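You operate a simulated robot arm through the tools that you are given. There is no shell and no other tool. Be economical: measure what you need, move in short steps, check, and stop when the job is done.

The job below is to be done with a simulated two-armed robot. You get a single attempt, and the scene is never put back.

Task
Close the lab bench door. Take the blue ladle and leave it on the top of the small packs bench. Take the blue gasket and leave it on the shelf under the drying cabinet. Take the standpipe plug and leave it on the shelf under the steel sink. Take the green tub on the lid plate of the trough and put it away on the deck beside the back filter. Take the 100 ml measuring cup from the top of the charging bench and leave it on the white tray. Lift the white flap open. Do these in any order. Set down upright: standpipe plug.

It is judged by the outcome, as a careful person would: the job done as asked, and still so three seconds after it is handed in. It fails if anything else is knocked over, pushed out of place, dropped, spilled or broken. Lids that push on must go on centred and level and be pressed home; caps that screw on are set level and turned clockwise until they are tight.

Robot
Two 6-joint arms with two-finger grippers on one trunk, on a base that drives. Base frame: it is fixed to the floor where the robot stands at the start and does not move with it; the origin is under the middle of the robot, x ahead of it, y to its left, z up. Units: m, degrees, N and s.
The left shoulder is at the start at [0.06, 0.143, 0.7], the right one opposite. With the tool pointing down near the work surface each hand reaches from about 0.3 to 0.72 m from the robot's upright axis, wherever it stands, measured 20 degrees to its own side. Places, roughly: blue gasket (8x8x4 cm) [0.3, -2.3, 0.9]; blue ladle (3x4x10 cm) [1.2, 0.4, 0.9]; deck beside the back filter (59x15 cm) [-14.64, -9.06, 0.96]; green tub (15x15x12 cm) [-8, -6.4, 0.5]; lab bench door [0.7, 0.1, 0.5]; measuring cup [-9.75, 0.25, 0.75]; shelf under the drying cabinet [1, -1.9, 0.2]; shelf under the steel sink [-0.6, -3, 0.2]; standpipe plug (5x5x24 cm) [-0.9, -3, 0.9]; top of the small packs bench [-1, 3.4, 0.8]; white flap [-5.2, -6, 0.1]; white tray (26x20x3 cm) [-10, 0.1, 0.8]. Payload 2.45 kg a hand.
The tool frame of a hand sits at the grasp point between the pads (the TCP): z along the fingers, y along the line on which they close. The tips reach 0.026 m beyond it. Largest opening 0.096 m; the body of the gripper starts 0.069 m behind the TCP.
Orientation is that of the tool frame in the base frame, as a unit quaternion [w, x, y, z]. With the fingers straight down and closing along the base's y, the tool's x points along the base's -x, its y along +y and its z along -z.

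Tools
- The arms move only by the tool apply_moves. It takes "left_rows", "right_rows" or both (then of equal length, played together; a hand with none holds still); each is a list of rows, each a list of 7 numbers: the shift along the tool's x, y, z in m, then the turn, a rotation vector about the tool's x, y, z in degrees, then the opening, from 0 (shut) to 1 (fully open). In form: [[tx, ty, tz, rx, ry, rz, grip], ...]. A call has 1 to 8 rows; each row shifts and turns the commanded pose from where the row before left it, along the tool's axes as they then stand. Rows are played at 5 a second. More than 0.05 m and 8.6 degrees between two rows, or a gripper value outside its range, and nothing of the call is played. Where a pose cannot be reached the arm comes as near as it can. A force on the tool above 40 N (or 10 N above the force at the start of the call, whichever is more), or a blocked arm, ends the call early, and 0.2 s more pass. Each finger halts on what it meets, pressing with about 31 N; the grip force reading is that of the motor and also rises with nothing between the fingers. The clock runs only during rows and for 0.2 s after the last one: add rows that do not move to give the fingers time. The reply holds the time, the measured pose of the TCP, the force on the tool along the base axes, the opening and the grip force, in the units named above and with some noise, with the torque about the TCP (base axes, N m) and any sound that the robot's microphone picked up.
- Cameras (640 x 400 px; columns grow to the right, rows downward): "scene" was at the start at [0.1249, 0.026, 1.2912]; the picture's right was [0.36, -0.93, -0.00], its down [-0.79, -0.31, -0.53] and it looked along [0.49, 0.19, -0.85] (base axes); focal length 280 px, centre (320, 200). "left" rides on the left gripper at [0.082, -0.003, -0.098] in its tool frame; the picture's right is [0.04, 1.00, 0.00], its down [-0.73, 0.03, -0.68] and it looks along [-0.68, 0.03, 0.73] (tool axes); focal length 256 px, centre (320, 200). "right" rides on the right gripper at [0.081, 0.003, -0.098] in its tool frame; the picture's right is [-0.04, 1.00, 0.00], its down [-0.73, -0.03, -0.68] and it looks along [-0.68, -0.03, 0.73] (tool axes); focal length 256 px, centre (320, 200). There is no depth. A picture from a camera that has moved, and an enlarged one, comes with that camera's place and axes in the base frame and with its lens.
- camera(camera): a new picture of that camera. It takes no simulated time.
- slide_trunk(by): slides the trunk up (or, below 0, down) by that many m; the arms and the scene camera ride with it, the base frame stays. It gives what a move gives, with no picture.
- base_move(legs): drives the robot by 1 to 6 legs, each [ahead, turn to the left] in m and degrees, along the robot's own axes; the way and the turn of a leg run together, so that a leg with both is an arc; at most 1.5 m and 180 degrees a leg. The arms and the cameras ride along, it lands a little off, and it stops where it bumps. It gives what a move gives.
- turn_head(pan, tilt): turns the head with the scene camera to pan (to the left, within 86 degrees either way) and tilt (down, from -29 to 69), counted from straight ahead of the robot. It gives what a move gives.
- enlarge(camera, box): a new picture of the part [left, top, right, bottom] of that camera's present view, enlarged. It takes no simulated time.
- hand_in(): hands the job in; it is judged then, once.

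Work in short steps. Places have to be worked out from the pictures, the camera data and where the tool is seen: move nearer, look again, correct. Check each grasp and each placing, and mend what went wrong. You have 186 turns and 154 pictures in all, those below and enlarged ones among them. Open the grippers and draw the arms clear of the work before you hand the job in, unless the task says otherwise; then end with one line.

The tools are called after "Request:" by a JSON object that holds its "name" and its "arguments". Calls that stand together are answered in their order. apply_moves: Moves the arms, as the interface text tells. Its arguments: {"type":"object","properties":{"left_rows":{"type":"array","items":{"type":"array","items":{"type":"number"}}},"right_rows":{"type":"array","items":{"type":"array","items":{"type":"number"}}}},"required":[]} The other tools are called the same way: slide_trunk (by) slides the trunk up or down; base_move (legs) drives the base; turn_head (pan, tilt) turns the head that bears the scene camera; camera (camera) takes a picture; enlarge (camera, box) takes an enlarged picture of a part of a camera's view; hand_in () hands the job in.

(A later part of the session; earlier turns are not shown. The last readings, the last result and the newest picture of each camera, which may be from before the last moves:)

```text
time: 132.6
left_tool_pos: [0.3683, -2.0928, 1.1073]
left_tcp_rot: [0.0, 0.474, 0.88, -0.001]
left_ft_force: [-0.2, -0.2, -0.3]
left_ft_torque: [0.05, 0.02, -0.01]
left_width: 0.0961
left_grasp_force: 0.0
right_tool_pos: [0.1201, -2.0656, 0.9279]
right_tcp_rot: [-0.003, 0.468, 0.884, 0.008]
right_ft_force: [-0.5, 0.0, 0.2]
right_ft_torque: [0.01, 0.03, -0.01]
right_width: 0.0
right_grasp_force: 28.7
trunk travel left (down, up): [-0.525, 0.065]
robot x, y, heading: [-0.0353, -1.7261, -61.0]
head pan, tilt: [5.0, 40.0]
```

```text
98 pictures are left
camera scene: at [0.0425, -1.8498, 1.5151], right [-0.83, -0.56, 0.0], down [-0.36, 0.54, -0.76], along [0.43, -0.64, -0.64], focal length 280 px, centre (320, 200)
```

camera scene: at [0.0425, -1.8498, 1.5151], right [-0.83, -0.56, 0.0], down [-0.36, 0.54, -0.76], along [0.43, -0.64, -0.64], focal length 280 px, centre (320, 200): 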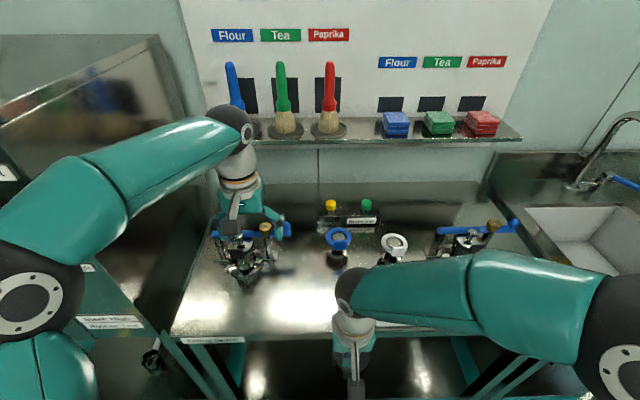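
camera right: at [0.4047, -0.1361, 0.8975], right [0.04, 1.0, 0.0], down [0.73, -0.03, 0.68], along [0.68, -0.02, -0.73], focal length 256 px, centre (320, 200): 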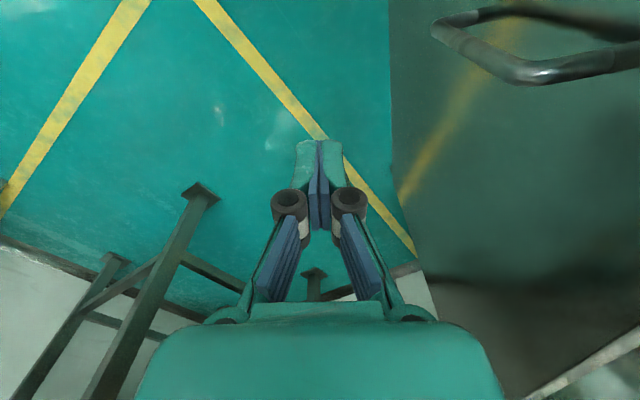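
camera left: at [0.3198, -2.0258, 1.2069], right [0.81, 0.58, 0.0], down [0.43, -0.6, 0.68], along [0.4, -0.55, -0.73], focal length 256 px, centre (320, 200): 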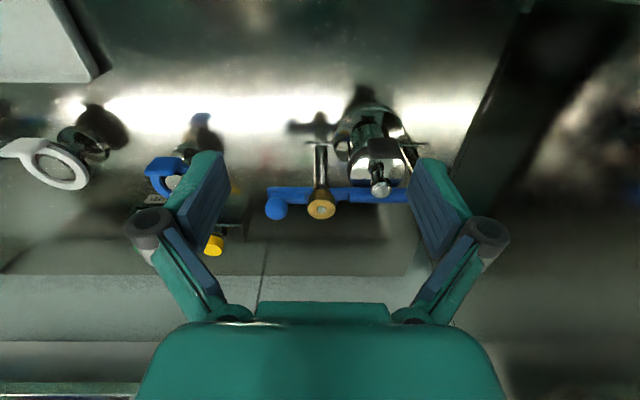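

Triangulating both views puts the ring at about [0.285, −2.292, 0.96]. I move toward it at height.

Request:
{"name": "apply_moves", "arguments": {"left_rows": [[-0.02, -0.036, 0, 0, 0, 0, 1], [-0.02, -0.036, 0, 0, 0, 0, 1], [-0.02, -0.036, 0, 0, 0, 0, 1], [-0.02, -0.036, 0, 0, 0, 0, 1], [-0.01, -0.036, 0, 0, 0, 0, 1]]}}

Request:
{"name": "camera", "arguments": {"camera": "left"}}

Request:
{"name": "camera", "arguments": {"camera": "scene"}}

```text
time: 133.8
left_tool_pos: [0.263, -2.236, 1.0984]
left_tcp_rot: [0.001, 0.473, 0.881, 0.0]
left_ft_force: [-0.7, -0.8, -0.1]
left_ft_torque: [0.0, -0.03, 0.03]
left_width: 0.096
left_grasp_force: 0.0
left hand out of reach, approached as far as the arm can: row 4, 5
right_tool_pos: [0.1189, -2.0649, 0.9305]
right_tcp_rot: [-0.002, 0.468, 0.884, 0.007]
right_ft_force: [0.1, 0.2, 0.3]
right_ft_torque: [0.04, -0.03, -0.02]
right_width: 0.0001
right_grasp_force: 28.6
trunk travel left (down, up): [-0.525, 0.065]
robot x, y, heading: [-0.0354, -1.7274, -61.4]
head pan, tilt: [5.0, 40.0]
```

```text
97 pictures are left
camera left: at [0.2151, -2.1692, 1.1979], right [0.81, 0.58, 0.0], down [0.43, -0.6, 0.68], along [0.4, -0.55, -0.73], focal length 256 px, centre (320, 200)
```

left: 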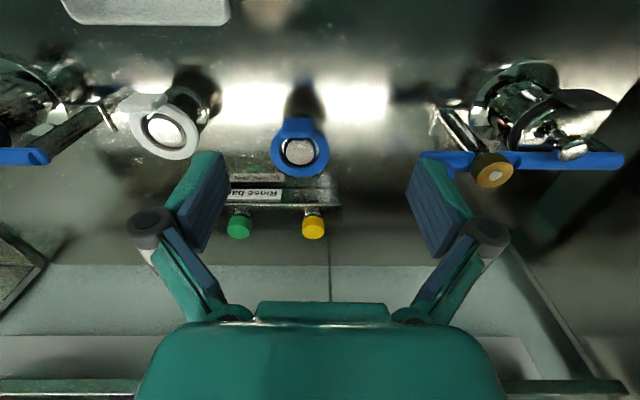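

```text
96 pictures are left
camera scene: at [0.0402, -1.8487, 1.5155], right [-0.83, -0.56, 0.0], down [-0.36, 0.53, -0.77], along [0.43, -0.64, -0.64], focal length 280 px, centre (320, 200)
```

scene: 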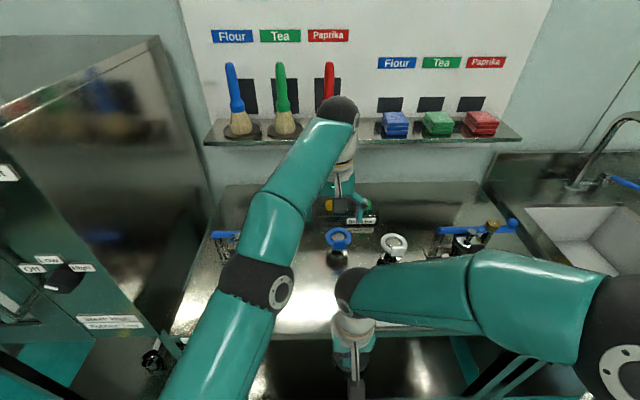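

The ring (about 6 cm wide) is at [0.286, −2.302]. The brush shelf is close behind, so I tilt the fingers forward 16° to keep the wrist away from it, then move over the ring.

Request:
{"name": "apply_moves", "arguments": {"left_rows": [[0, 0, 0.02, 0, -8, 0, 1], [0, 0, 0.02, 0, -8, 0, 1], [0, 0, 0.01, 0, 0, 0, 1]]}}

Request:
{"name": "camera", "arguments": {"camera": "left"}}

```text
time: 134.6
left_tool_pos: [0.2662, -2.2411, 1.0503]
left_tcp_rot: [0.125, 0.469, 0.872, -0.067]
left_ft_force: [-0.8, -0.2, 0.9]
left_ft_torque: [0.01, 0.03, -0.02]
left_width: 0.0959
left_grasp_force: 0.1
right_tool_pos: [0.1193, -2.0651, 0.9295]
right_tcp_rot: [-0.002, 0.468, 0.884, 0.007]
right_ft_force: [-0.1, -0.4, -0.2]
right_ft_torque: [0.05, 0.03, 0.04]
right_width: 0.0001
right_grasp_force: 28.1
trunk travel left (down, up): [-0.525, 0.065]
robot x, y, heading: [-0.035, -1.7227, -61.5]
head pan, tilt: [5.0, 40.0]
```

```text
95 pictures are left
camera left: at [0.2059, -2.1535, 1.1226], right [0.81, 0.58, -0.01], down [0.31, -0.41, 0.86], along [0.49, -0.7, -0.51], focal length 256 px, centre (320, 200)
```

left: 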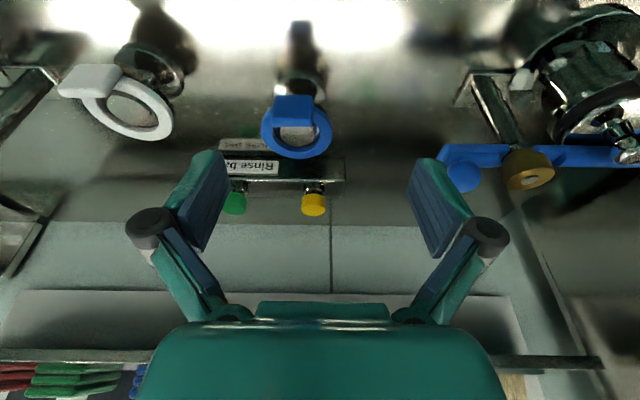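

Consistent. I go to just above the ring, opening 8 cm.

Request:
{"name": "apply_moves", "arguments": {"left_rows": [[-0.0255, -0.009, 0.028, 0, 0, 0, 0.88], [-0.0255, -0.009, 0.028, 0, 0, 0, 0.88]]}}

Request:
{"name": "camera", "arguments": {"camera": "left"}}

Request:
{"name": "enlarge", "arguments": {"camera": "scene", "box": [260, 60, 460, 270]}}

```text
time: 135.2
left_tool_pos: [0.2891, -2.3058, 1.0096]
left_tcp_rot: [0.124, 0.469, 0.872, -0.066]
left_ft_force: [0.3, -0.1, -0.3]
left_ft_torque: [0.0, 0.02, 0.01]
left_width: 0.0846
left_grasp_force: 0.0
right_tool_pos: [0.1192, -2.0659, 0.9299]
right_tcp_rot: [-0.003, 0.467, 0.884, 0.008]
right_ft_force: [-0.9, 0.2, -0.8]
right_ft_torque: [0.0, 0.0, 0.0]
right_width: 0.0
right_grasp_force: 28.4
trunk travel left (down, up): [-0.525, 0.065]
robot x, y, heading: [-0.0347, -1.7261, -61.1]
head pan, tilt: [5.0, 40.0]
```

```text
94 pictures are left
camera left: at [0.2271, -2.2194, 1.0821], right [0.81, 0.58, -0.01], down [0.31, -0.42, 0.86], along [0.49, -0.7, -0.52], focal length 256 px, centre (320, 200)
```

left: 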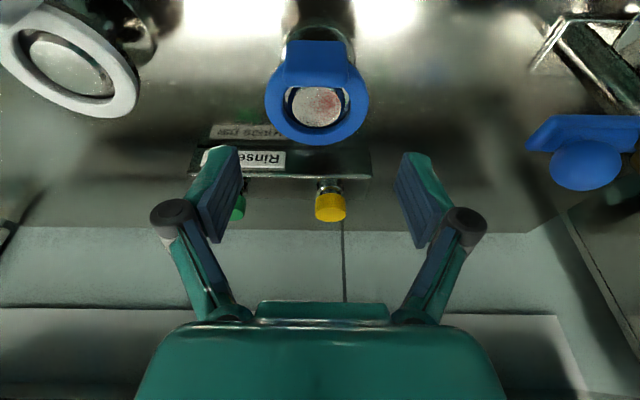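

```text
1.90 times, centred on (360, 165) of scene
camera zoom: at [0.0419, -1.8489, 1.5153], right [-0.83, -0.56, 0.0], down [-0.36, 0.54, -0.77], along [0.43, -0.64, -0.64], focal length 532 px, centre (244, 267)
```

zoom: 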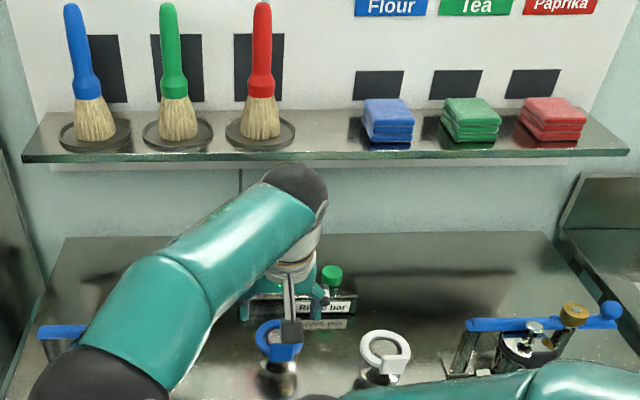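

The wrist clears the shelf and the ring sits between the finger paths. I lower around it and close.

Request:
{"name": "apply_moves", "arguments": {"left_rows": [[0.0115, -0.0015, 0.0254, 0, 0, 0, 0.88], [0.0115, -0.0015, 0.0254, 0, 0, 0, 0.88], [0, 0, 0, 0, 0, 0, 0.88]]}}

Request:
{"name": "camera", "arguments": {"camera": "left"}}

```text
time: 136.0
left_tool_pos: [0.2822, -2.2987, 0.9559]
left_tcp_rot: [0.124, 0.47, 0.872, -0.066]
left_ft_force: [-0.2, -0.1, -0.6]
left_ft_torque: [0.03, 0.0, -0.02]
left_width: 0.0847
left_grasp_force: 0.1
right_tool_pos: [0.1203, -2.0653, 0.9298]
right_tcp_rot: [-0.003, 0.468, 0.884, 0.007]
right_ft_force: [-0.1, 0.7, 0.1]
right_ft_torque: [0.0, 0.04, 0.01]
right_width: 0.0
right_grasp_force: 28.9
trunk travel left (down, up): [-0.525, 0.065]
robot x, y, heading: [-0.0362, -1.7229, -61.2]
head pan, tilt: [5.0, 40.0]
```

```text
92 pictures are left
camera left: at [0.2202, -2.2118, 1.0275], right [0.81, 0.58, -0.01], down [0.31, -0.41, 0.86], along [0.49, -0.7, -0.52], focal length 256 px, centre (320, 200)
```

left: 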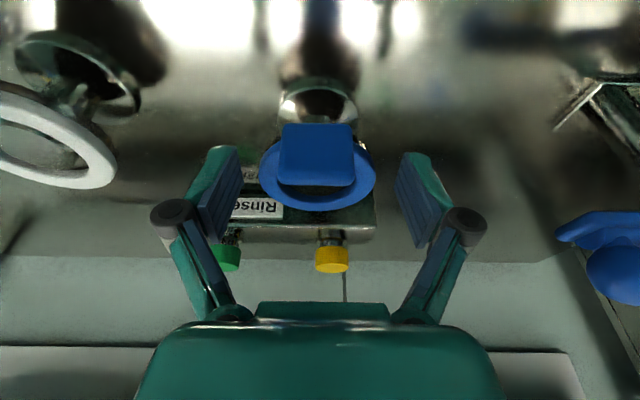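

The ring lies between the pads. Closing.

Request:
{"name": "apply_moves", "arguments": {"left_rows": [[0, 0, 0.004, 0, 0, 0, 0.6], [0, 0, 0, 0, 0, 0, 0.4], [0, 0, 0, 0, 0, 0, 0.4], [0, 0, 0, 0, 0, 0, 0.4]]}}

Request:
{"name": "camera", "arguments": {"camera": "left"}}

```text
time: 137.0
left_tool_pos: [0.2805, -2.299, 0.9531]
left_tcp_rot: [0.125, 0.469, 0.872, -0.068]
left_ft_force: [-2.2, 0.5, 13.1]
left_ft_torque: [-0.25, 0.12, -0.03]
left_width: 0.0655
left_grasp_force: 31.0
right_tool_pos: [0.1193, -2.0647, 0.9307]
right_tcp_rot: [-0.002, 0.468, 0.884, 0.007]
right_ft_force: [-0.9, 0.1, -0.3]
right_ft_torque: [0.01, -0.01, 0.01]
right_width: 0.0002
right_grasp_force: 28.6
trunk travel left (down, up): [-0.525, 0.065]
robot x, y, heading: [-0.0314, -1.7257, -61.0]
head pan, tilt: [5.0, 40.0]
```

```text
91 pictures are left
camera left: at [0.2198, -2.2125, 1.0256], right [0.81, 0.58, -0.01], down [0.31, -0.41, 0.86], along [0.49, -0.7, -0.51], focal length 256 px, centre (320, 200)
```

left: 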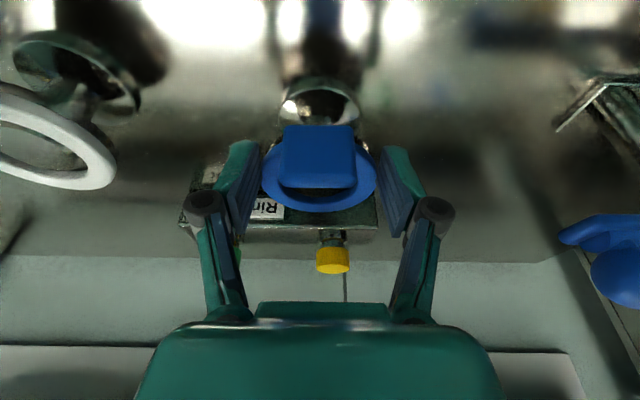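

Gripped at 6.5 cm. I lift straight up 10 cm and check the gasket came off its pedestal.

Request:
{"name": "apply_moves", "arguments": {"left_rows": [[-0.0055, 0, -0.019, 0, 0, 0, 0.4], [-0.011, 0, -0.0384, 0, 0, 0, 0.4], [-0.011, 0, -0.0384, 0, 0, 0, 0.4]]}}

Request:
{"name": "camera", "arguments": {"camera": "left"}}

Request:
{"name": "camera", "arguments": {"camera": "scene"}}

```text
time: 137.8
left_tool_pos: [0.281, -2.2997, 1.0533]
left_tcp_rot: [0.123, 0.47, 0.872, -0.067]
left_ft_force: [-0.1, -0.1, -0.1]
left_ft_torque: [-0.02, 0.04, 0.03]
left_width: 0.0384
left_grasp_force: 0.0
right_tool_pos: [0.1202, -2.0662, 0.93]
right_tcp_rot: [-0.002, 0.468, 0.884, 0.008]
right_ft_force: [-0.1, -0.6, 0.2]
right_ft_torque: [0.0, -0.02, 0.03]
right_width: 0.0
right_grasp_force: 28.8
trunk travel left (down, up): [-0.525, 0.065]
robot x, y, heading: [-0.0349, -1.7225, -61.0]
head pan, tilt: [5.0, 40.0]
```

```text
90 pictures are left
camera left: at [0.221, -2.2124, 1.1259], right [0.81, 0.58, -0.01], down [0.31, -0.42, 0.86], along [0.49, -0.7, -0.52], focal length 256 px, centre (320, 200)
```

left: 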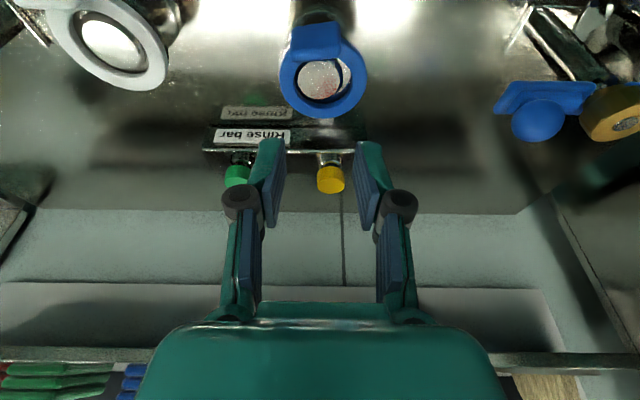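

```text
89 pictures are left
camera scene: at [0.0413, -1.848, 1.5154], right [-0.83, -0.56, 0.0], down [-0.36, 0.53, -0.77], along [0.43, -0.64, -0.64], focal length 280 px, centre (320, 200)
```

scene: 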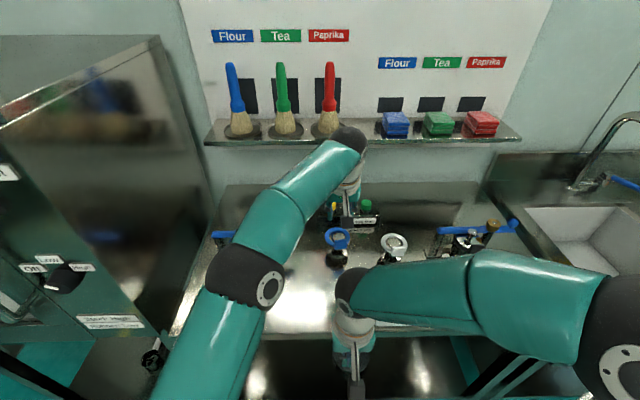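

It slipped: comparing rays again, the ring is lower and further (about [0.297, −2.320, 0.925]) and nearly 8 cm wide, so only the tips had touched. I open fully and come down in line with that.

Request:
{"name": "apply_moves", "arguments": {"left_rows": [[0, 0, 0, 0, 0, 0, 1], [0, 0, 0, 0, 0, 0, 1], [0, 0, 0, 0, 0, 0, 1], [-0.003, 0.0012, 0.03, 0, 0, 0, 1], [-0.003, 0.0012, 0.03, 0, 0, 0, 1]]}}

Request:
{"name": "camera", "arguments": {"camera": "left"}}

```text
time: 139.0
left_tool_pos: [0.2961, -2.3183, 0.9966]
left_tcp_rot: [0.124, 0.47, 0.871, -0.067]
left_ft_force: [1.0, -0.1, 0.0]
left_ft_torque: [-0.02, -0.02, -0.02]
left_width: 0.0957
left_grasp_force: 0.0
right_tool_pos: [0.1197, -2.0659, 0.929]
right_tcp_rot: [-0.002, 0.467, 0.884, 0.007]
right_ft_force: [0.3, 0.1, -0.8]
right_ft_torque: [0.02, -0.02, 0.02]
right_width: 0.0
right_grasp_force: 28.6
trunk travel left (down, up): [-0.525, 0.065]
robot x, y, heading: [-0.0347, -1.7297, -61.1]
head pan, tilt: [5.0, 40.0]
```

```text
88 pictures are left
camera left: at [0.2342, -2.2315, 1.0695], right [0.81, 0.58, -0.01], down [0.31, -0.41, 0.86], along [0.49, -0.7, -0.52], focal length 256 px, centre (320, 200)
```

left: 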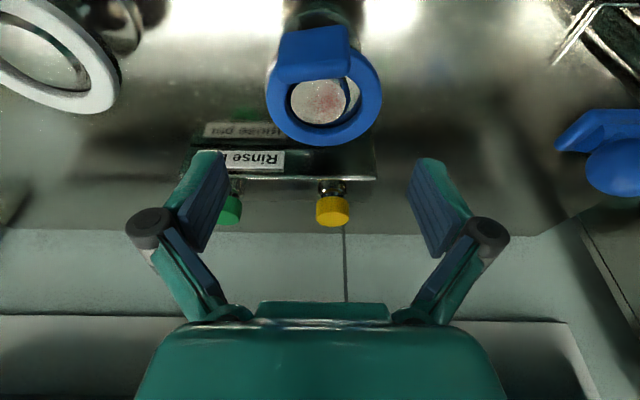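

Ring centre fits [0.297, −2.319, 0.925]. I descend straight to that height.

Request:
{"name": "apply_moves", "arguments": {"left_rows": [[0.0065, 0.001, 0.0224, 0, 0, 0, 1], [0.0065, 0, 0.0224, 0, 0, 0, 1], [0.0063, 0, 0.022, 0, 0, 0, 1]]}}

Request:
{"name": "camera", "arguments": {"camera": "left"}}

```text
time: 139.8
left_tool_pos: [0.2977, -2.317, 0.9265]
left_tcp_rot: [0.123, 0.47, 0.872, -0.066]
left_ft_force: [0.2, -0.1, 0.3]
left_ft_torque: [0.01, -0.03, 0.03]
left_width: 0.0959
left_grasp_force: 0.0
right_tool_pos: [0.1196, -2.0649, 0.9315]
right_tcp_rot: [-0.003, 0.468, 0.884, 0.007]
right_ft_force: [0.6, -1.0, 0.2]
right_ft_torque: [-0.02, -0.03, -0.05]
right_width: 0.0002
right_grasp_force: 28.9
trunk travel left (down, up): [-0.525, 0.065]
robot x, y, heading: [-0.0348, -1.7236, -61.3]
head pan, tilt: [5.0, 40.0]
```

```text
87 pictures are left
camera left: at [0.2365, -2.23, 0.9982], right [0.81, 0.58, -0.01], down [0.31, -0.41, 0.86], along [0.49, -0.7, -0.52], focal length 256 px, centre (320, 200)
```

left: 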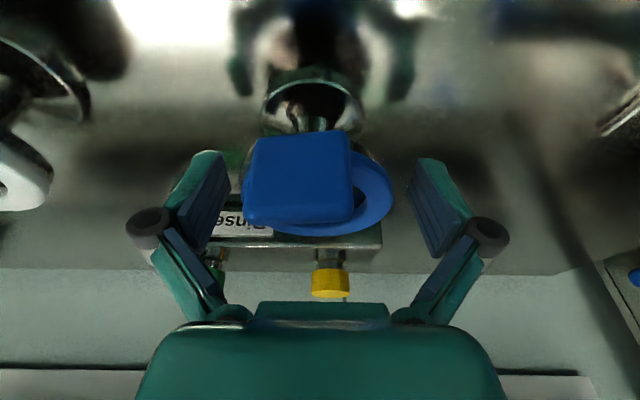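

The ring is between the pads at the right height. I close.

Request:
{"name": "apply_moves", "arguments": {"left_rows": [[0, 0, 0, 0, 0, 0, 0.6], [0, 0, 0, 0, 0, 0, 0.5], [0, 0, 0, 0, 0, 0, 0.5], [0, 0, 0, 0, 0, 0, 0.5]]}}

Request:
{"name": "apply_moves", "arguments": {"left_rows": [[-0.0028, 0, -0.0096, 0, 0, 0, 0.5], [-0.0055, 0, -0.019, 0, 0, 0, 0.5], [-0.0055, 0, -0.019, 0, 0, 0, 0.5], [-0.0055, 0, -0.019, 0, 0, 0, 0.5], [-0.0055, 0, -0.019, 0, 0, 0, 0.5]]}}

Request:
{"name": "camera", "arguments": {"camera": "left"}}

```text
time: 140.8
left_tool_pos: [0.2939, -2.3181, 0.9276]
left_tcp_rot: [0.125, 0.47, 0.871, -0.068]
left_ft_force: [-18.0, -10.7, 8.2]
left_ft_torque: [-0.15, 0.3, 0.11]
left_width: 0.0676
left_grasp_force: 31.3
right_tool_pos: [0.1186, -2.0659, 0.9296]
right_tcp_rot: [-0.003, 0.467, 0.884, 0.008]
right_ft_force: [0.5, 0.7, 0.2]
right_ft_torque: [0.02, -0.01, 0.0]
right_width: 0.0004
right_grasp_force: 28.7
trunk travel left (down, up): [-0.525, 0.065]
robot x, y, heading: [-0.0373, -1.724, -61.2]
head pan, tilt: [5.0, 40.0]
```

```text
time: 142.0
left_tool_pos: [0.2966, -2.3167, 1.0162]
left_tcp_rot: [0.124, 0.469, 0.872, -0.065]
left_ft_force: [0.0, 0.1, 0.2]
left_ft_torque: [-0.01, 0.0, -0.06]
left_width: 0.0675
left_grasp_force: 31.5
right_tool_pos: [0.1205, -2.0651, 0.9302]
right_tcp_rot: [-0.002, 0.468, 0.884, 0.007]
right_ft_force: [0.2, 0.0, -0.2]
right_ft_torque: [0.0, 0.0, 0.01]
right_width: 0.0
right_grasp_force: 28.2
trunk travel left (down, up): [-0.525, 0.065]
robot x, y, heading: [-0.0325, -1.7299, -61.1]
head pan, tilt: [5.0, 40.0]
```

```text
86 pictures are left
camera left: at [0.2341, -2.2303, 1.0881], right [0.81, 0.58, -0.01], down [0.31, -0.42, 0.86], along [0.49, -0.7, -0.52], focal length 256 px, centre (320, 200)
```

left: 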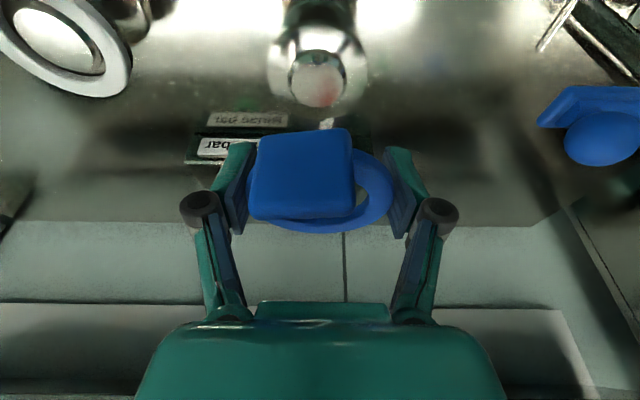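

The gasket is held and free of its pedestal. I draw the hand back over the table toward the robot, then back the base away.

Request:
{"name": "apply_moves", "arguments": {"left_rows": [[-0.011, 0, -0.0384, 0, 0, 0, 0.5], [0.0384, 0, -0.011, 0, 0, 0, 0.5], [0.0384, 0, -0.011, 0, 0, 0, 0.5], [0.0384, 0, -0.011, 0, 0, 0, 0.5], [0.0384, 0, -0.011, 0, 0, 0, 0.5]]}}

Request:
{"name": "base_move", "arguments": {"legs": [[-0.5, 0], [0, 30]]}}

Request:
{"name": "turn_head", "arguments": {"pan": 0, "tilt": 35}}

Request:
{"name": "camera", "arguments": {"camera": "scene"}}

```text
time: 143.2
left_tool_pos: [0.2238, -2.1996, 1.0561]
left_tcp_rot: [0.132, 0.464, 0.873, -0.076]
left_ft_force: [5.3, -6.4, 0.8]
left_ft_torque: [0.58, 0.42, -0.03]
left_width: 0.0676
left_grasp_force: 31.1
left hand out of reach, approached as far as the arm can: row 1
right_tool_pos: [0.1172, -2.0608, 0.93]
right_tcp_rot: [-0.007, 0.465, 0.885, 0.007]
right_ft_force: [0.7, -0.9, -0.5]
right_ft_torque: [0.0, -0.01, 0.0]
right_width: 0.0001
right_grasp_force: 28.9
trunk travel left (down, up): [-0.525, 0.065]
robot x, y, heading: [-0.0346, -1.7248, -61.1]
head pan, tilt: [5.0, 40.0]
stopped in row 5 (left hand): the force on the tool passed its limit at 90 N (the readings are from after the stop); the commanded pose is now the measured one
```

```text
time: 147.8
left_tool_pos: [0.1863, -1.5686, 1.0552]
left_tcp_rot: [0.148, 0.22, 0.964, -0.036]
left_ft_force: [31.6, -0.6, -0.9]
left_ft_torque: [0.01, 2.12, -1.51]
left_width: 0.067
left_grasp_force: 31.1
right_tool_pos: [0.0223, -1.5019, 0.929]
right_tcp_rot: [-0.009, 0.215, 0.976, 0.005]
right_ft_force: [0.8, -0.7, -0.1]
right_ft_torque: [0.02, -0.01, 0.0]
right_width: 0.0
right_grasp_force: 29.0
trunk travel left (down, up): [-0.525, 0.065]
robot x, y, heading: [-0.2892, -1.3105, -30.5]
head pan, tilt: [5.0, 40.0]
```

```text
time: 148.4
left_tool_pos: [0.1848, -1.57, 1.0551]
left_tcp_rot: [0.149, 0.219, 0.963, -0.037]
left_ft_force: [5.8, -1.8, 1.8]
left_ft_torque: [0.21, 0.58, -0.05]
left_width: 0.0672
left_grasp_force: 31.0
right_tool_pos: [0.0236, -1.5025, 0.9293]
right_tcp_rot: [-0.008, 0.214, 0.977, 0.004]
right_ft_force: [-0.5, -0.1, -0.4]
right_ft_torque: [0.0, 0.01, -0.02]
right_width: 0.0001
right_grasp_force: 28.7
trunk travel left (down, up): [-0.525, 0.065]
robot x, y, heading: [-0.2917, -1.31, -30.8]
head pan, tilt: [0.0, 35.0]
```

```text
85 pictures are left
camera scene: at [-0.1614, -1.385, 1.5229], right [-0.51, -0.86, 0.0], down [-0.49, 0.29, -0.82], along [0.7, -0.42, -0.57], focal length 280 px, centre (320, 200)
```

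scene: 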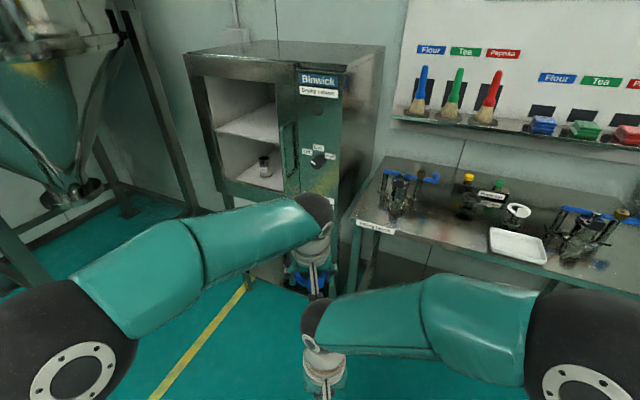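

The left hand brushed my own right arm on the way back; the gasket is still held. I move the right hand out to the right and check.

Request:
{"name": "apply_moves", "arguments": {"right_rows": [[0, -0.05, 0, 0, 0, 0, 0], [0, -0.05, 0, 0, 0, 0, 0], [0, -0.05, 0, 0, 0, 0, 0], [0, -0.05, 0, 0, 0, 0, 0]], "left_rows": [[0, 0.02, 0, 0, 0, 0, 0.5], [0, 0.03, 0, 0, 0, 0, 0.5], [0, 0.03, 0, 0, 0, 0, 0.5], [0, 0.03, 0, 0, 0, 0, 0.5]]}}

Request:
{"name": "camera", "arguments": {"camera": "left"}}

Request:
{"name": "camera", "arguments": {"camera": "scene"}}

```text
time: 149.4
left_tool_pos: [0.2339, -1.4686, 1.0551]
left_tcp_rot: [0.149, 0.22, 0.963, -0.037]
left_ft_force: [-0.1, 0.3, -0.1]
left_ft_torque: [0.01, -0.03, 0.0]
left_width: 0.0672
left_grasp_force: 30.9
right_tool_pos: [-0.0627, -1.6862, 0.9302]
right_tcp_rot: [-0.008, 0.215, 0.977, 0.004]
right_ft_force: [0.2, -0.1, 0.1]
right_ft_torque: [0.01, -0.04, 0.01]
right_width: 0.0
right_grasp_force: 28.5
trunk travel left (down, up): [-0.525, 0.065]
robot x, y, heading: [-0.2874, -1.3121, -30.5]
head pan, tilt: [0.0, 35.0]
```

```text
84 pictures are left
camera left: at [0.1347, -1.4247, 1.1244], right [0.4, 0.92, -0.02], down [0.46, -0.18, 0.87], along [0.79, -0.36, -0.49], focal length 256 px, centre (320, 200)
```

left: 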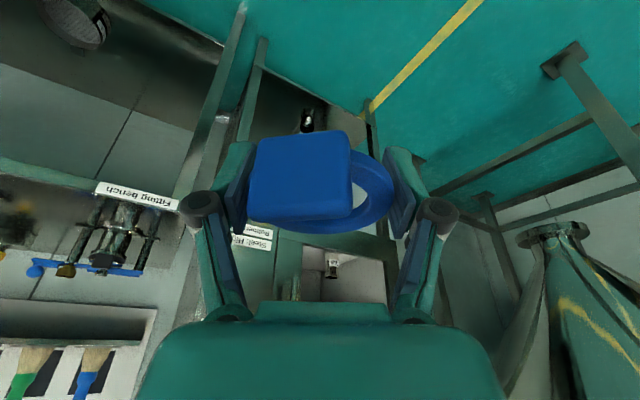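

```text
83 pictures are left
camera scene: at [-0.162, -1.3852, 1.523], right [-0.51, -0.86, 0.0], down [-0.49, 0.29, -0.82], along [0.7, -0.42, -0.57], focal length 280 px, centre (320, 200)
```

scene: 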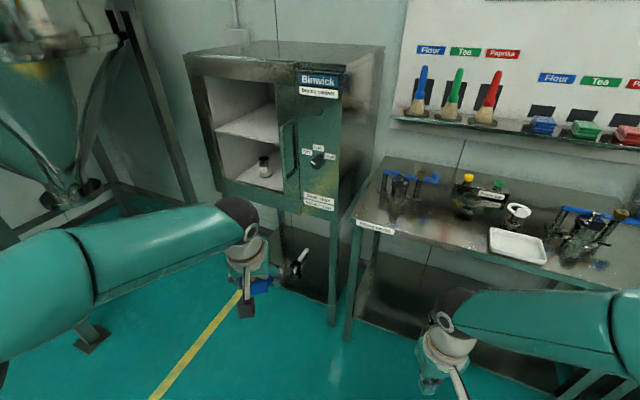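

Gasket still firmly held. Next is the cabinet's lower shelf (z≈0.17, front edge roughly from [0.58,−1.92] to the left). I pull the hand in and drive in front of the cabinet.

Request:
{"name": "apply_moves", "arguments": {"left_rows": [[0.0384, 0, -0.011, 0, 0, 0, 0.5], [0.0384, 0, -0.011, 0, 0, 0, 0.5], [0.0384, 0, -0.011, 0, 0, 0, 0.5]]}}

Request:
{"name": "base_move", "arguments": {"legs": [[0, 33.5], [0.79, 0], [0, -58]]}}

Request:
{"name": "slide_trunk", "arguments": {"by": -0.5}}

Request:
{"name": "turn_head", "arguments": {"pan": 0, "tilt": 30}}

Request:
{"name": "camera", "arguments": {"camera": "scene"}}

```text
time: 150.2
left_tool_pos: [0.1244, -1.4179, 1.0502]
left_tcp_rot: [0.149, 0.22, 0.963, -0.037]
left_ft_force: [-0.1, 0.7, -0.4]
left_ft_torque: [-0.04, 0.02, -0.03]
left_width: 0.0671
left_grasp_force: 31.5
right_tool_pos: [-0.0647, -1.6843, 0.9316]
right_tcp_rot: [-0.008, 0.215, 0.977, 0.004]
right_ft_force: [0.6, -0.3, 0.0]
right_ft_torque: [0.0, -0.04, 0.0]
right_width: 0.0002
right_grasp_force: 28.9
trunk travel left (down, up): [-0.525, 0.065]
robot x, y, heading: [-0.2915, -1.3098, -30.7]
head pan, tilt: [0.0, 35.0]
```

```text
time: 159.5
left_tool_pos: [0.8253, -1.5505, 1.0515]
left_tcp_rot: [0.138, 0.421, 0.894, -0.066]
left_ft_force: [-0.5, -1.0, 0.5]
left_ft_torque: [0.03, -0.03, 0.05]
left_width: 0.0666
left_grasp_force: 30.5
right_tool_pos: [0.5439, -1.7142, 0.9303]
right_tcp_rot: [-0.006, 0.418, 0.908, 0.007]
right_ft_force: [0.5, 0.2, -0.1]
right_ft_torque: [0.04, -0.07, 0.02]
right_width: 0.0
right_grasp_force: 28.5
trunk travel left (down, up): [-0.525, 0.065]
robot x, y, heading: [0.5263, -1.2523, -54.6]
head pan, tilt: [0.0, 35.0]
stopped in leg 3: the robot was blocked; the commanded pose is now the measured one
```

```text
refused: -0.5 is not a number from -0.4 to 0.4
```

```text
time: 160.1
left_tool_pos: [0.8286, -1.5476, 1.0505]
left_tcp_rot: [0.137, 0.42, 0.895, -0.067]
left_ft_force: [-0.1, -0.1, 0.3]
left_ft_torque: [-0.02, 0.03, -0.01]
left_width: 0.0668
left_grasp_force: 30.7
right_tool_pos: [0.5469, -1.7117, 0.9317]
right_tcp_rot: [-0.007, 0.419, 0.908, 0.006]
right_ft_force: [0.3, 0.7, -0.2]
right_ft_torque: [-0.01, 0.02, 0.04]
right_width: 0.0
right_grasp_force: 28.3
trunk travel left (down, up): [-0.525, 0.065]
robot x, y, heading: [0.5279, -1.2523, -54.2]
head pan, tilt: [0.0, 30.0]
```

```text
82 pictures are left
camera scene: at [0.6178, -1.3737, 1.5308], right [-0.81, -0.58, 0.0], down [-0.29, 0.41, -0.87], along [0.5, -0.7, -0.5], focal length 280 px, centre (320, 200)
```

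scene: 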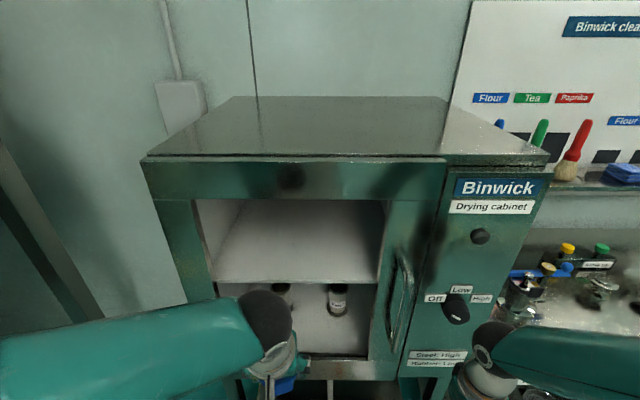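

Positioned squarely before the drying cabinet. I lower the trunk and look at the shelf.

Request:
{"name": "slide_trunk", "arguments": {"by": -0.4}}

Request:
{"name": "turn_head", "arguments": {"pan": 0, "tilt": 35}}

Request:
{"name": "camera", "arguments": {"camera": "scene"}}

Request:
{"name": "camera", "arguments": {"camera": "left"}}

```text
time: 163.9
left_tool_pos: [0.8282, -1.5478, 0.6515]
left_tcp_rot: [0.137, 0.42, 0.895, -0.067]
left_ft_force: [-0.5, 0.0, 0.4]
left_ft_torque: [-0.02, 0.01, -0.01]
left_width: 0.0664
left_grasp_force: 31.1
right_tool_pos: [0.5446, -1.7118, 0.5312]
right_tcp_rot: [-0.006, 0.418, 0.908, 0.007]
right_ft_force: [0.0, 0.6, -0.1]
right_ft_torque: [-0.01, 0.05, 0.02]
right_width: 0.0
right_grasp_force: 28.3
trunk travel left (down, up): [-0.125, 0.465]
robot x, y, heading: [0.5316, -1.2502, -54.4]
head pan, tilt: [0.0, 30.0]
```

```text
time: 164.6
left_tool_pos: [0.8261, -1.5476, 0.6509]
left_tcp_rot: [0.138, 0.42, 0.894, -0.068]
left_ft_force: [-0.8, -0.1, 0.0]
left_ft_torque: [0.01, 0.04, -0.01]
left_width: 0.0661
left_grasp_force: 31.6
right_tool_pos: [0.5464, -1.7117, 0.5318]
right_tcp_rot: [-0.007, 0.418, 0.908, 0.006]
right_ft_force: [-0.1, -0.1, 0.1]
right_ft_torque: [-0.03, -0.01, 0.01]
right_width: 0.0
right_grasp_force: 28.6
trunk travel left (down, up): [-0.125, 0.465]
robot x, y, heading: [0.5312, -1.2505, -54.5]
head pan, tilt: [0.0, 35.0]
```

```text
81 pictures are left
camera scene: at [0.6162, -1.3718, 1.123], right [-0.81, -0.58, 0.0], down [-0.33, 0.47, -0.82], along [0.48, -0.67, -0.57], focal length 280 px, centre (320, 200)
```

scene: 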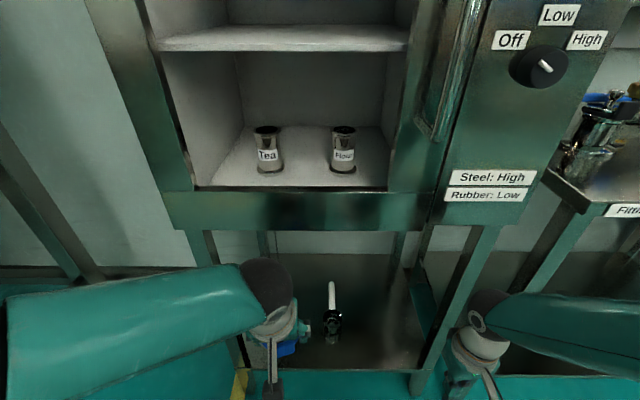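

```text
80 pictures are left
camera left: at [0.7559, -1.466, 0.7208], right [0.75, 0.67, -0.02], down [0.34, -0.36, 0.87], along [0.57, -0.65, -0.49], focal length 256 px, centre (320, 200)
```

left: 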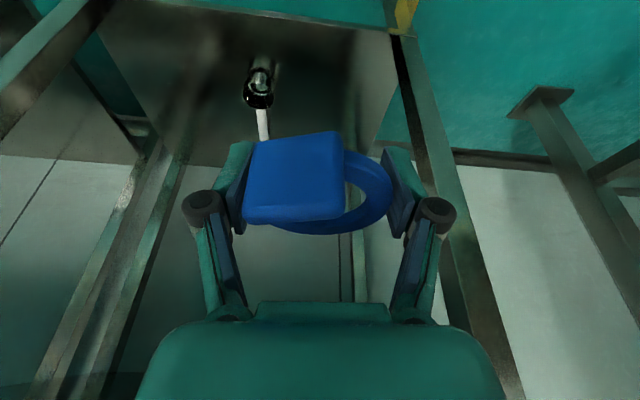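

The valve stands mid-shelf; the left half of the shelf is free. I aim for about [1.015, −1.776]. First pull the right hand back, lower the left hand, drive 0.12 m.

Request:
{"name": "slide_trunk", "arguments": {"by": -0.12}}

Request:
{"name": "apply_moves", "arguments": {"left_rows": [[0.011, 0, 0.0384, 0, 0, 0, 0.5], [0.011, 0, 0.0384, 0, 0, 0, 0.5], [0.011, 0, 0.0384, 0, 0, 0, 0.5], [0.011, 0, 0.0384, 0, 0, 0, 0.5]], "right_rows": [[0.04, 0, 0, 0, 0, 0, 0], [0.04, 0, 0, 0, 0, 0, 0], [0.03, 0, 0, 0, 0, 0, 0], [0, 0, 0, 0, 0, 0, 0]]}}

Request:
{"name": "base_move", "arguments": {"legs": [[0.12, 0]]}}

Request:
{"name": "camera", "arguments": {"camera": "left"}}

Request:
{"name": "turn_head", "arguments": {"pan": 10, "tilt": 50}}

Request:
{"name": "camera", "arguments": {"camera": "scene"}}

```text
time: 166.1
left_tool_pos: [0.8264, -1.5482, 0.5306]
left_tcp_rot: [0.137, 0.42, 0.895, -0.067]
left_ft_force: [0.4, 0.2, -0.1]
left_ft_torque: [-0.01, 0.0, 0.01]
left_width: 0.0658
left_grasp_force: 31.9
right_tool_pos: [0.5446, -1.7119, 0.4102]
right_tcp_rot: [-0.006, 0.418, 0.908, 0.006]
right_ft_force: [-0.6, 0.4, 0.2]
right_ft_torque: [0.02, -0.02, 0.0]
right_width: 0.0
right_grasp_force: 27.7
trunk travel left (down, up): [-0.005, 0.585]
robot x, y, heading: [0.5315, -1.2509, -54.7]
head pan, tilt: [0.0, 35.0]
```

```text
time: 167.1
left_tool_pos: [0.8295, -1.5493, 0.3714]
left_tcp_rot: [0.138, 0.42, 0.894, -0.068]
left_ft_force: [0.6, 1.0, -0.2]
left_ft_torque: [0.03, 0.01, -0.03]
left_width: 0.0655
left_grasp_force: 31.0
right_tool_pos: [0.4733, -1.6262, 0.414]
right_tcp_rot: [-0.007, 0.42, 0.908, 0.007]
right_ft_force: [-0.3, 0.5, 0.3]
right_ft_torque: [0.03, -0.03, -0.01]
right_width: 0.0001
right_grasp_force: 28.7
trunk travel left (down, up): [-0.005, 0.585]
robot x, y, heading: [0.5305, -1.252, -54.2]
head pan, tilt: [0.0, 35.0]
```

```text
time: 168.4
left_tool_pos: [0.9018, -1.6488, 0.371]
left_tcp_rot: [0.138, 0.42, 0.894, -0.067]
left_ft_force: [-0.2, 0.3, -0.2]
left_ft_torque: [-0.02, -0.02, 0.0]
left_width: 0.0659
left_grasp_force: 31.2
right_tool_pos: [0.5447, -1.7259, 0.4128]
right_tcp_rot: [-0.008, 0.418, 0.908, 0.007]
right_ft_force: [0.3, -0.1, -0.4]
right_ft_torque: [0.01, -0.04, -0.01]
right_width: 0.0
right_grasp_force: 28.9
trunk travel left (down, up): [-0.005, 0.585]
robot x, y, heading: [0.6005, -1.3533, -54.7]
head pan, tilt: [0.0, 35.0]
```

```text
79 pictures are left
camera left: at [0.83, -1.5675, 0.4413], right [0.75, 0.67, -0.02], down [0.34, -0.36, 0.87], along [0.57, -0.65, -0.49], focal length 256 px, centre (320, 200)
```

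left: 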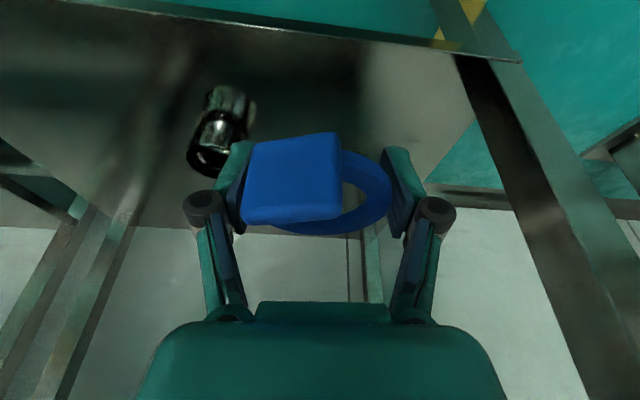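

```text
time: 169.1
left_tool_pos: [0.9015, -1.649, 0.3728]
left_tcp_rot: [0.137, 0.42, 0.895, -0.067]
left_ft_force: [-0.4, 0.0, 0.0]
left_ft_torque: [0.0, 0.01, 0.0]
left_width: 0.0657
left_grasp_force: 31.0
right_tool_pos: [0.5454, -1.7265, 0.4151]
right_tcp_rot: [-0.007, 0.418, 0.908, 0.006]
right_ft_force: [0.4, 0.3, -0.2]
right_ft_torque: [0.0, 0.07, 0.01]
right_width: 0.0
right_grasp_force: 28.7
trunk travel left (down, up): [-0.005, 0.585]
robot x, y, heading: [0.6002, -1.3527, -54.3]
head pan, tilt: [10.0, 50.0]
```

```text
78 pictures are left
camera scene: at [0.6913, -1.4536, 0.9813], right [-0.7, -0.71, 0.0], down [-0.55, 0.54, -0.64], along [0.46, -0.45, -0.77], focal length 280 px, centre (320, 200)
```

scene: 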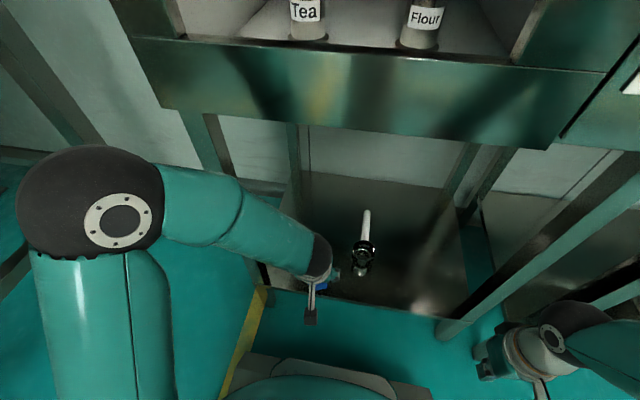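

Comparing views, the shelf is around z≈0.25–0.29, with its front-left corner near [0.985, −1.557]. I move in over the free left half.

Request:
{"name": "apply_moves", "arguments": {"left_rows": [[-0.033, 0.001, 0.0105, 0, 0, 0, 0.5], [-0.033, 0.001, 0.0105, 0, 0, 0, 0.5], [-0.033, 0.001, 0.0105, 0, 0, 0, 0.5]]}}

Request:
{"name": "camera", "arguments": {"camera": "left"}}

Request:
{"name": "enlarge", "arguments": {"camera": "scene", "box": [240, 150, 480, 330]}}

```text
time: 169.9
left_tool_pos: [0.9688, -1.729, 0.374]
left_tcp_rot: [0.138, 0.421, 0.894, -0.067]
left_ft_force: [0.7, -1.2, -0.4]
left_ft_torque: [0.01, -0.04, -0.03]
left_width: 0.0656
left_grasp_force: 30.9
right_tool_pos: [0.5447, -1.7279, 0.4137]
right_tcp_rot: [-0.007, 0.417, 0.909, 0.006]
right_ft_force: [-0.2, 0.1, 0.4]
right_ft_torque: [-0.02, 0.0, 0.01]
right_width: 0.0001
right_grasp_force: 28.6
trunk travel left (down, up): [-0.005, 0.585]
robot x, y, heading: [0.6009, -1.3505, -54.3]
head pan, tilt: [10.0, 50.0]
```

```text
77 pictures are left
camera left: at [0.8985, -1.647, 0.4436], right [0.75, 0.67, -0.02], down [0.34, -0.36, 0.87], along [0.57, -0.65, -0.49], focal length 256 px, centre (320, 200)
```

left: 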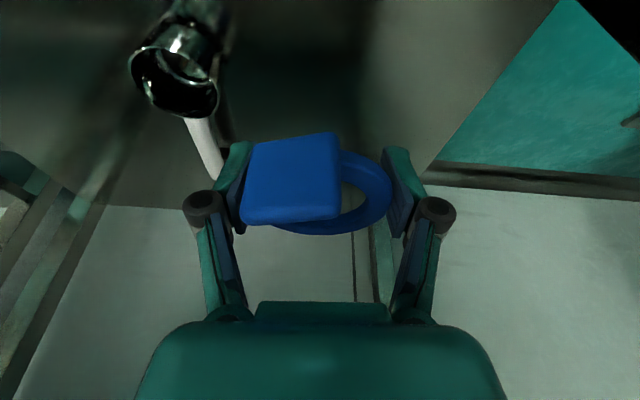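

```text
2.22 times, centred on (360, 240) of scene
camera zoom: at [0.6912, -1.4534, 0.9813], right [-0.7, -0.71, 0.0], down [-0.55, 0.54, -0.64], along [0.46, -0.45, -0.77], focal length 621 px, centre (231, 111)
```

zoom: 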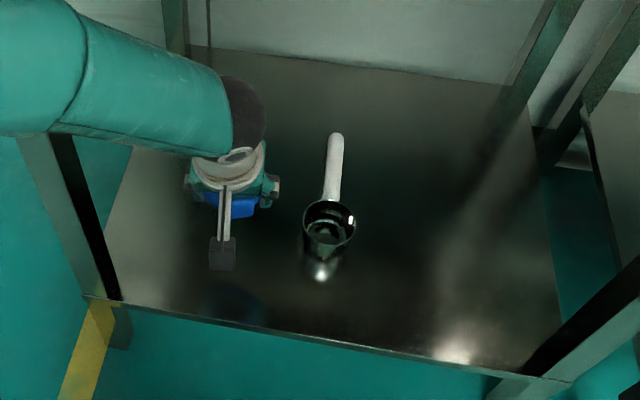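

The hand is clear of the little pan and over the free part. I lower step by step until contact.

Request:
{"name": "apply_moves", "arguments": {"left_rows": [[0.006, 0, 0.019, 0, 0, 0, 0.5], [0.006, 0, 0.019, 0, 0, 0, 0.5], [0.003, 0, 0.0095, 0, 0, 0, 0.5], [0, 0, 0, 0, 0, 0, 0.5]]}}

Request:
{"name": "camera", "arguments": {"camera": "left"}}

Request:
{"name": "enlarge", "arguments": {"camera": "scene", "box": [240, 150, 480, 330]}}

```text
time: 170.9
left_tool_pos: [0.9685, -1.7272, 0.3233]
left_tcp_rot: [0.137, 0.42, 0.894, -0.068]
left_ft_force: [-0.4, 0.6, -0.4]
left_ft_torque: [0.0, -0.02, 0.02]
left_width: 0.0655
left_grasp_force: 31.0
right_tool_pos: [0.5453, -1.727, 0.4141]
right_tcp_rot: [-0.009, 0.418, 0.909, 0.006]
right_ft_force: [0.1, -0.8, 0.4]
right_ft_torque: [-0.01, 0.0, 0.0]
right_width: 0.0
right_grasp_force: 28.1
trunk travel left (down, up): [-0.005, 0.585]
robot x, y, heading: [0.6004, -1.3493, -54.5]
head pan, tilt: [10.0, 50.0]
```

```text
75 pictures are left
camera left: at [0.8985, -1.6456, 0.3928], right [0.75, 0.67, -0.02], down [0.34, -0.36, 0.87], along [0.57, -0.65, -0.49], focal length 256 px, centre (320, 200)
```

left: 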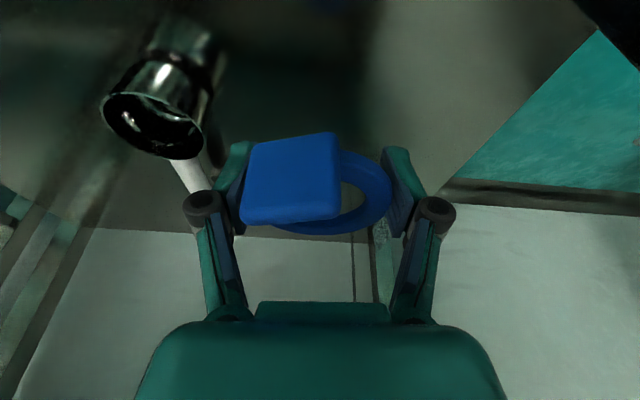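

```text
2.22 times, centred on (360, 240) of scene
camera zoom: at [0.6913, -1.4536, 0.9813], right [-0.7, -0.71, 0.0], down [-0.55, 0.54, -0.64], along [0.46, -0.45, -0.77], focal length 621 px, centre (231, 111)
```

zoom: 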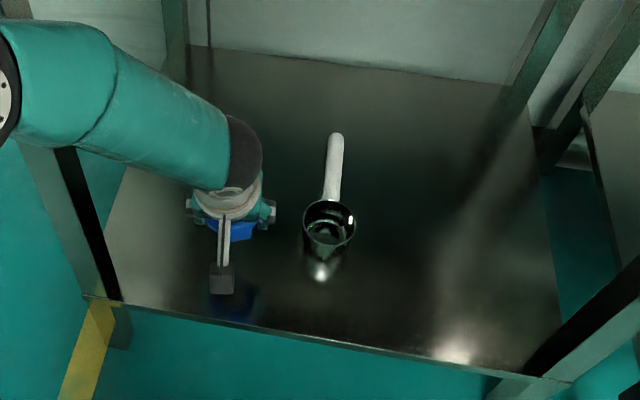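

Reflection shows ~5–6 cm left. I continue down.

Request:
{"name": "apply_moves", "arguments": {"left_rows": [[0.006, 0, 0.019, 0, 0, 0, 0.5], [0.0045, 0, 0.0143, 0, 0, 0, 0.5], [0, 0, 0, 0, 0, 0, 0.5]]}}

Request:
{"name": "apply_moves", "arguments": {"left_rows": [[0.003, 0, 0.0095, 0, 0, 0, 0.5], [0, 0, 0, 0, 0, 0, 0.5]]}}

Request:
{"name": "enlarge", "arguments": {"camera": "scene", "box": [240, 150, 480, 330]}}

```text
time: 171.7
left_tool_pos: [0.9689, -1.7275, 0.2869]
left_tcp_rot: [0.138, 0.42, 0.894, -0.068]
left_ft_force: [-0.7, -1.1, -0.2]
left_ft_torque: [0.04, 0.02, 0.02]
left_width: 0.0655
left_grasp_force: 31.0
right_tool_pos: [0.5442, -1.7274, 0.4133]
right_tcp_rot: [-0.007, 0.418, 0.909, 0.006]
right_ft_force: [-0.5, 0.0, 0.0]
right_ft_torque: [-0.01, -0.03, -0.02]
right_width: 0.0
right_grasp_force: 28.6
trunk travel left (down, up): [-0.005, 0.585]
robot x, y, heading: [0.5979, -1.3512, -54.3]
head pan, tilt: [10.0, 50.0]
```

```text
time: 172.3
left_tool_pos: [0.9693, -1.7281, 0.2777]
left_tcp_rot: [0.137, 0.42, 0.894, -0.068]
left_ft_force: [-0.3, -0.2, -1.1]
left_ft_torque: [-0.02, -0.02, -0.01]
left_width: 0.0653
left_grasp_force: 31.3
right_tool_pos: [0.5451, -1.7273, 0.4137]
right_tcp_rot: [-0.007, 0.419, 0.908, 0.007]
right_ft_force: [-0.9, 0.4, 0.2]
right_ft_torque: [0.0, 0.01, 0.0]
right_width: 0.0
right_grasp_force: 28.2
trunk travel left (down, up): [-0.005, 0.585]
robot x, y, heading: [0.6013, -1.3512, -54.2]
head pan, tilt: [10.0, 50.0]
```

```text
2.22 times, centred on (360, 240) of scene
camera zoom: at [0.6913, -1.4536, 0.9813], right [-0.7, -0.71, 0.0], down [-0.55, 0.54, -0.64], along [0.46, -0.45, -0.77], focal length 621 px, centre (231, 111)
```

zoom: 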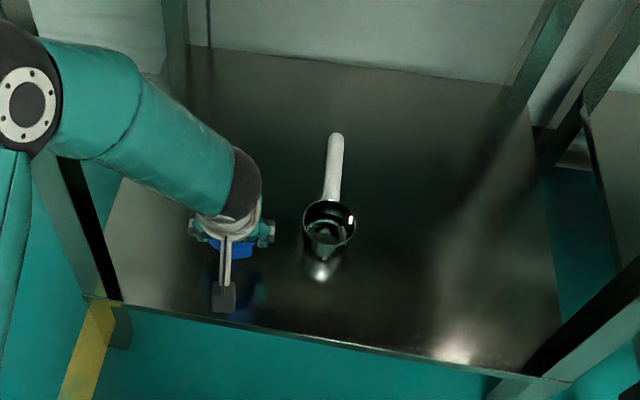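

Still no contact; I go on in 1 cm steps.

Request:
{"name": "apply_moves", "arguments": {"left_rows": [[0.003, 0, 0.0095, 0, 0, 0, 0.5], [0.003, 0, 0.0095, 0, 0, 0, 0.5], [0, 0, 0, 0, 0, 0, 0.5]]}}

Request:
{"name": "apply_moves", "arguments": {"left_rows": [[0.0015, 0, 0.0048, 0, 0, 0, 0.5], [0.0015, 0, 0.0048, 0, 0, 0, 0.5], [0, 0, 0, 0, 0, 0, 0.5]]}}

Request:
{"name": "camera", "arguments": {"camera": "left"}}

Request:
{"name": "enlarge", "arguments": {"camera": "scene", "box": [280, 210, 400, 300]}}

```text
time: 173.1
left_tool_pos: [0.968, -1.7294, 0.2558]
left_tcp_rot: [0.137, 0.42, 0.894, -0.068]
left_ft_force: [-0.1, -0.4, -1.1]
left_ft_torque: [-0.02, 0.02, 0.02]
left_width: 0.0654
left_grasp_force: 30.6
right_tool_pos: [0.5444, -1.7269, 0.4136]
right_tcp_rot: [-0.008, 0.418, 0.909, 0.006]
right_ft_force: [0.7, 0.9, -0.1]
right_ft_torque: [-0.01, 0.0, 0.01]
right_width: 0.0
right_grasp_force: 28.0
trunk travel left (down, up): [-0.005, 0.585]
robot x, y, heading: [0.5978, -1.3493, -54.4]
head pan, tilt: [10.0, 50.0]
```

```text
time: 173.9
left_tool_pos: [0.9687, -1.7282, 0.2463]
left_tcp_rot: [0.138, 0.42, 0.894, -0.068]
left_ft_force: [-0.4, -0.9, -0.7]
left_ft_torque: [0.03, 0.0, -0.01]
left_width: 0.0657
left_grasp_force: 31.0
right_tool_pos: [0.545, -1.726, 0.4136]
right_tcp_rot: [-0.008, 0.417, 0.909, 0.007]
right_ft_force: [-0.4, 0.5, 0.3]
right_ft_torque: [-0.01, 0.0, 0.0]
right_width: 0.0
right_grasp_force: 28.4
trunk travel left (down, up): [-0.005, 0.585]
robot x, y, heading: [0.6006, -1.3523, -54.2]
head pan, tilt: [10.0, 50.0]
```

```text
72 pictures are left
camera left: at [0.8975, -1.6465, 0.317], right [0.75, 0.67, -0.02], down [0.34, -0.36, 0.87], along [0.57, -0.65, -0.49], focal length 256 px, centre (320, 200)
```

left: 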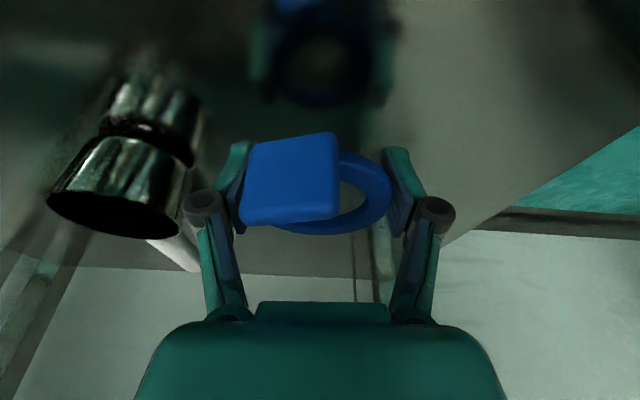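

```text
4.44 times, centred on (340, 255) of scene
camera zoom: at [0.6913, -1.4536, 0.9813], right [-0.7, -0.71, 0.0], down [-0.55, 0.54, -0.64], along [0.46, -0.45, -0.77], focal length 1242 px, centre (231, -44)
```

zoom: 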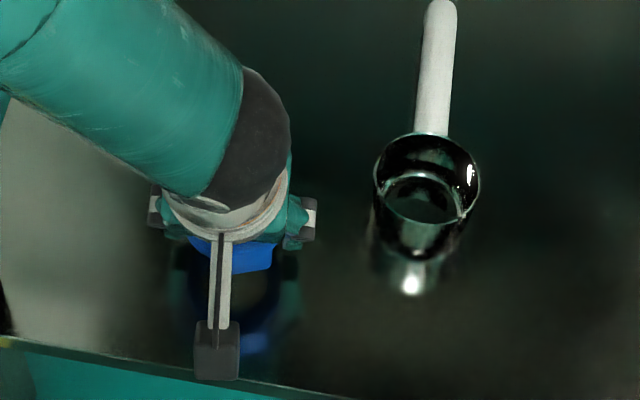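

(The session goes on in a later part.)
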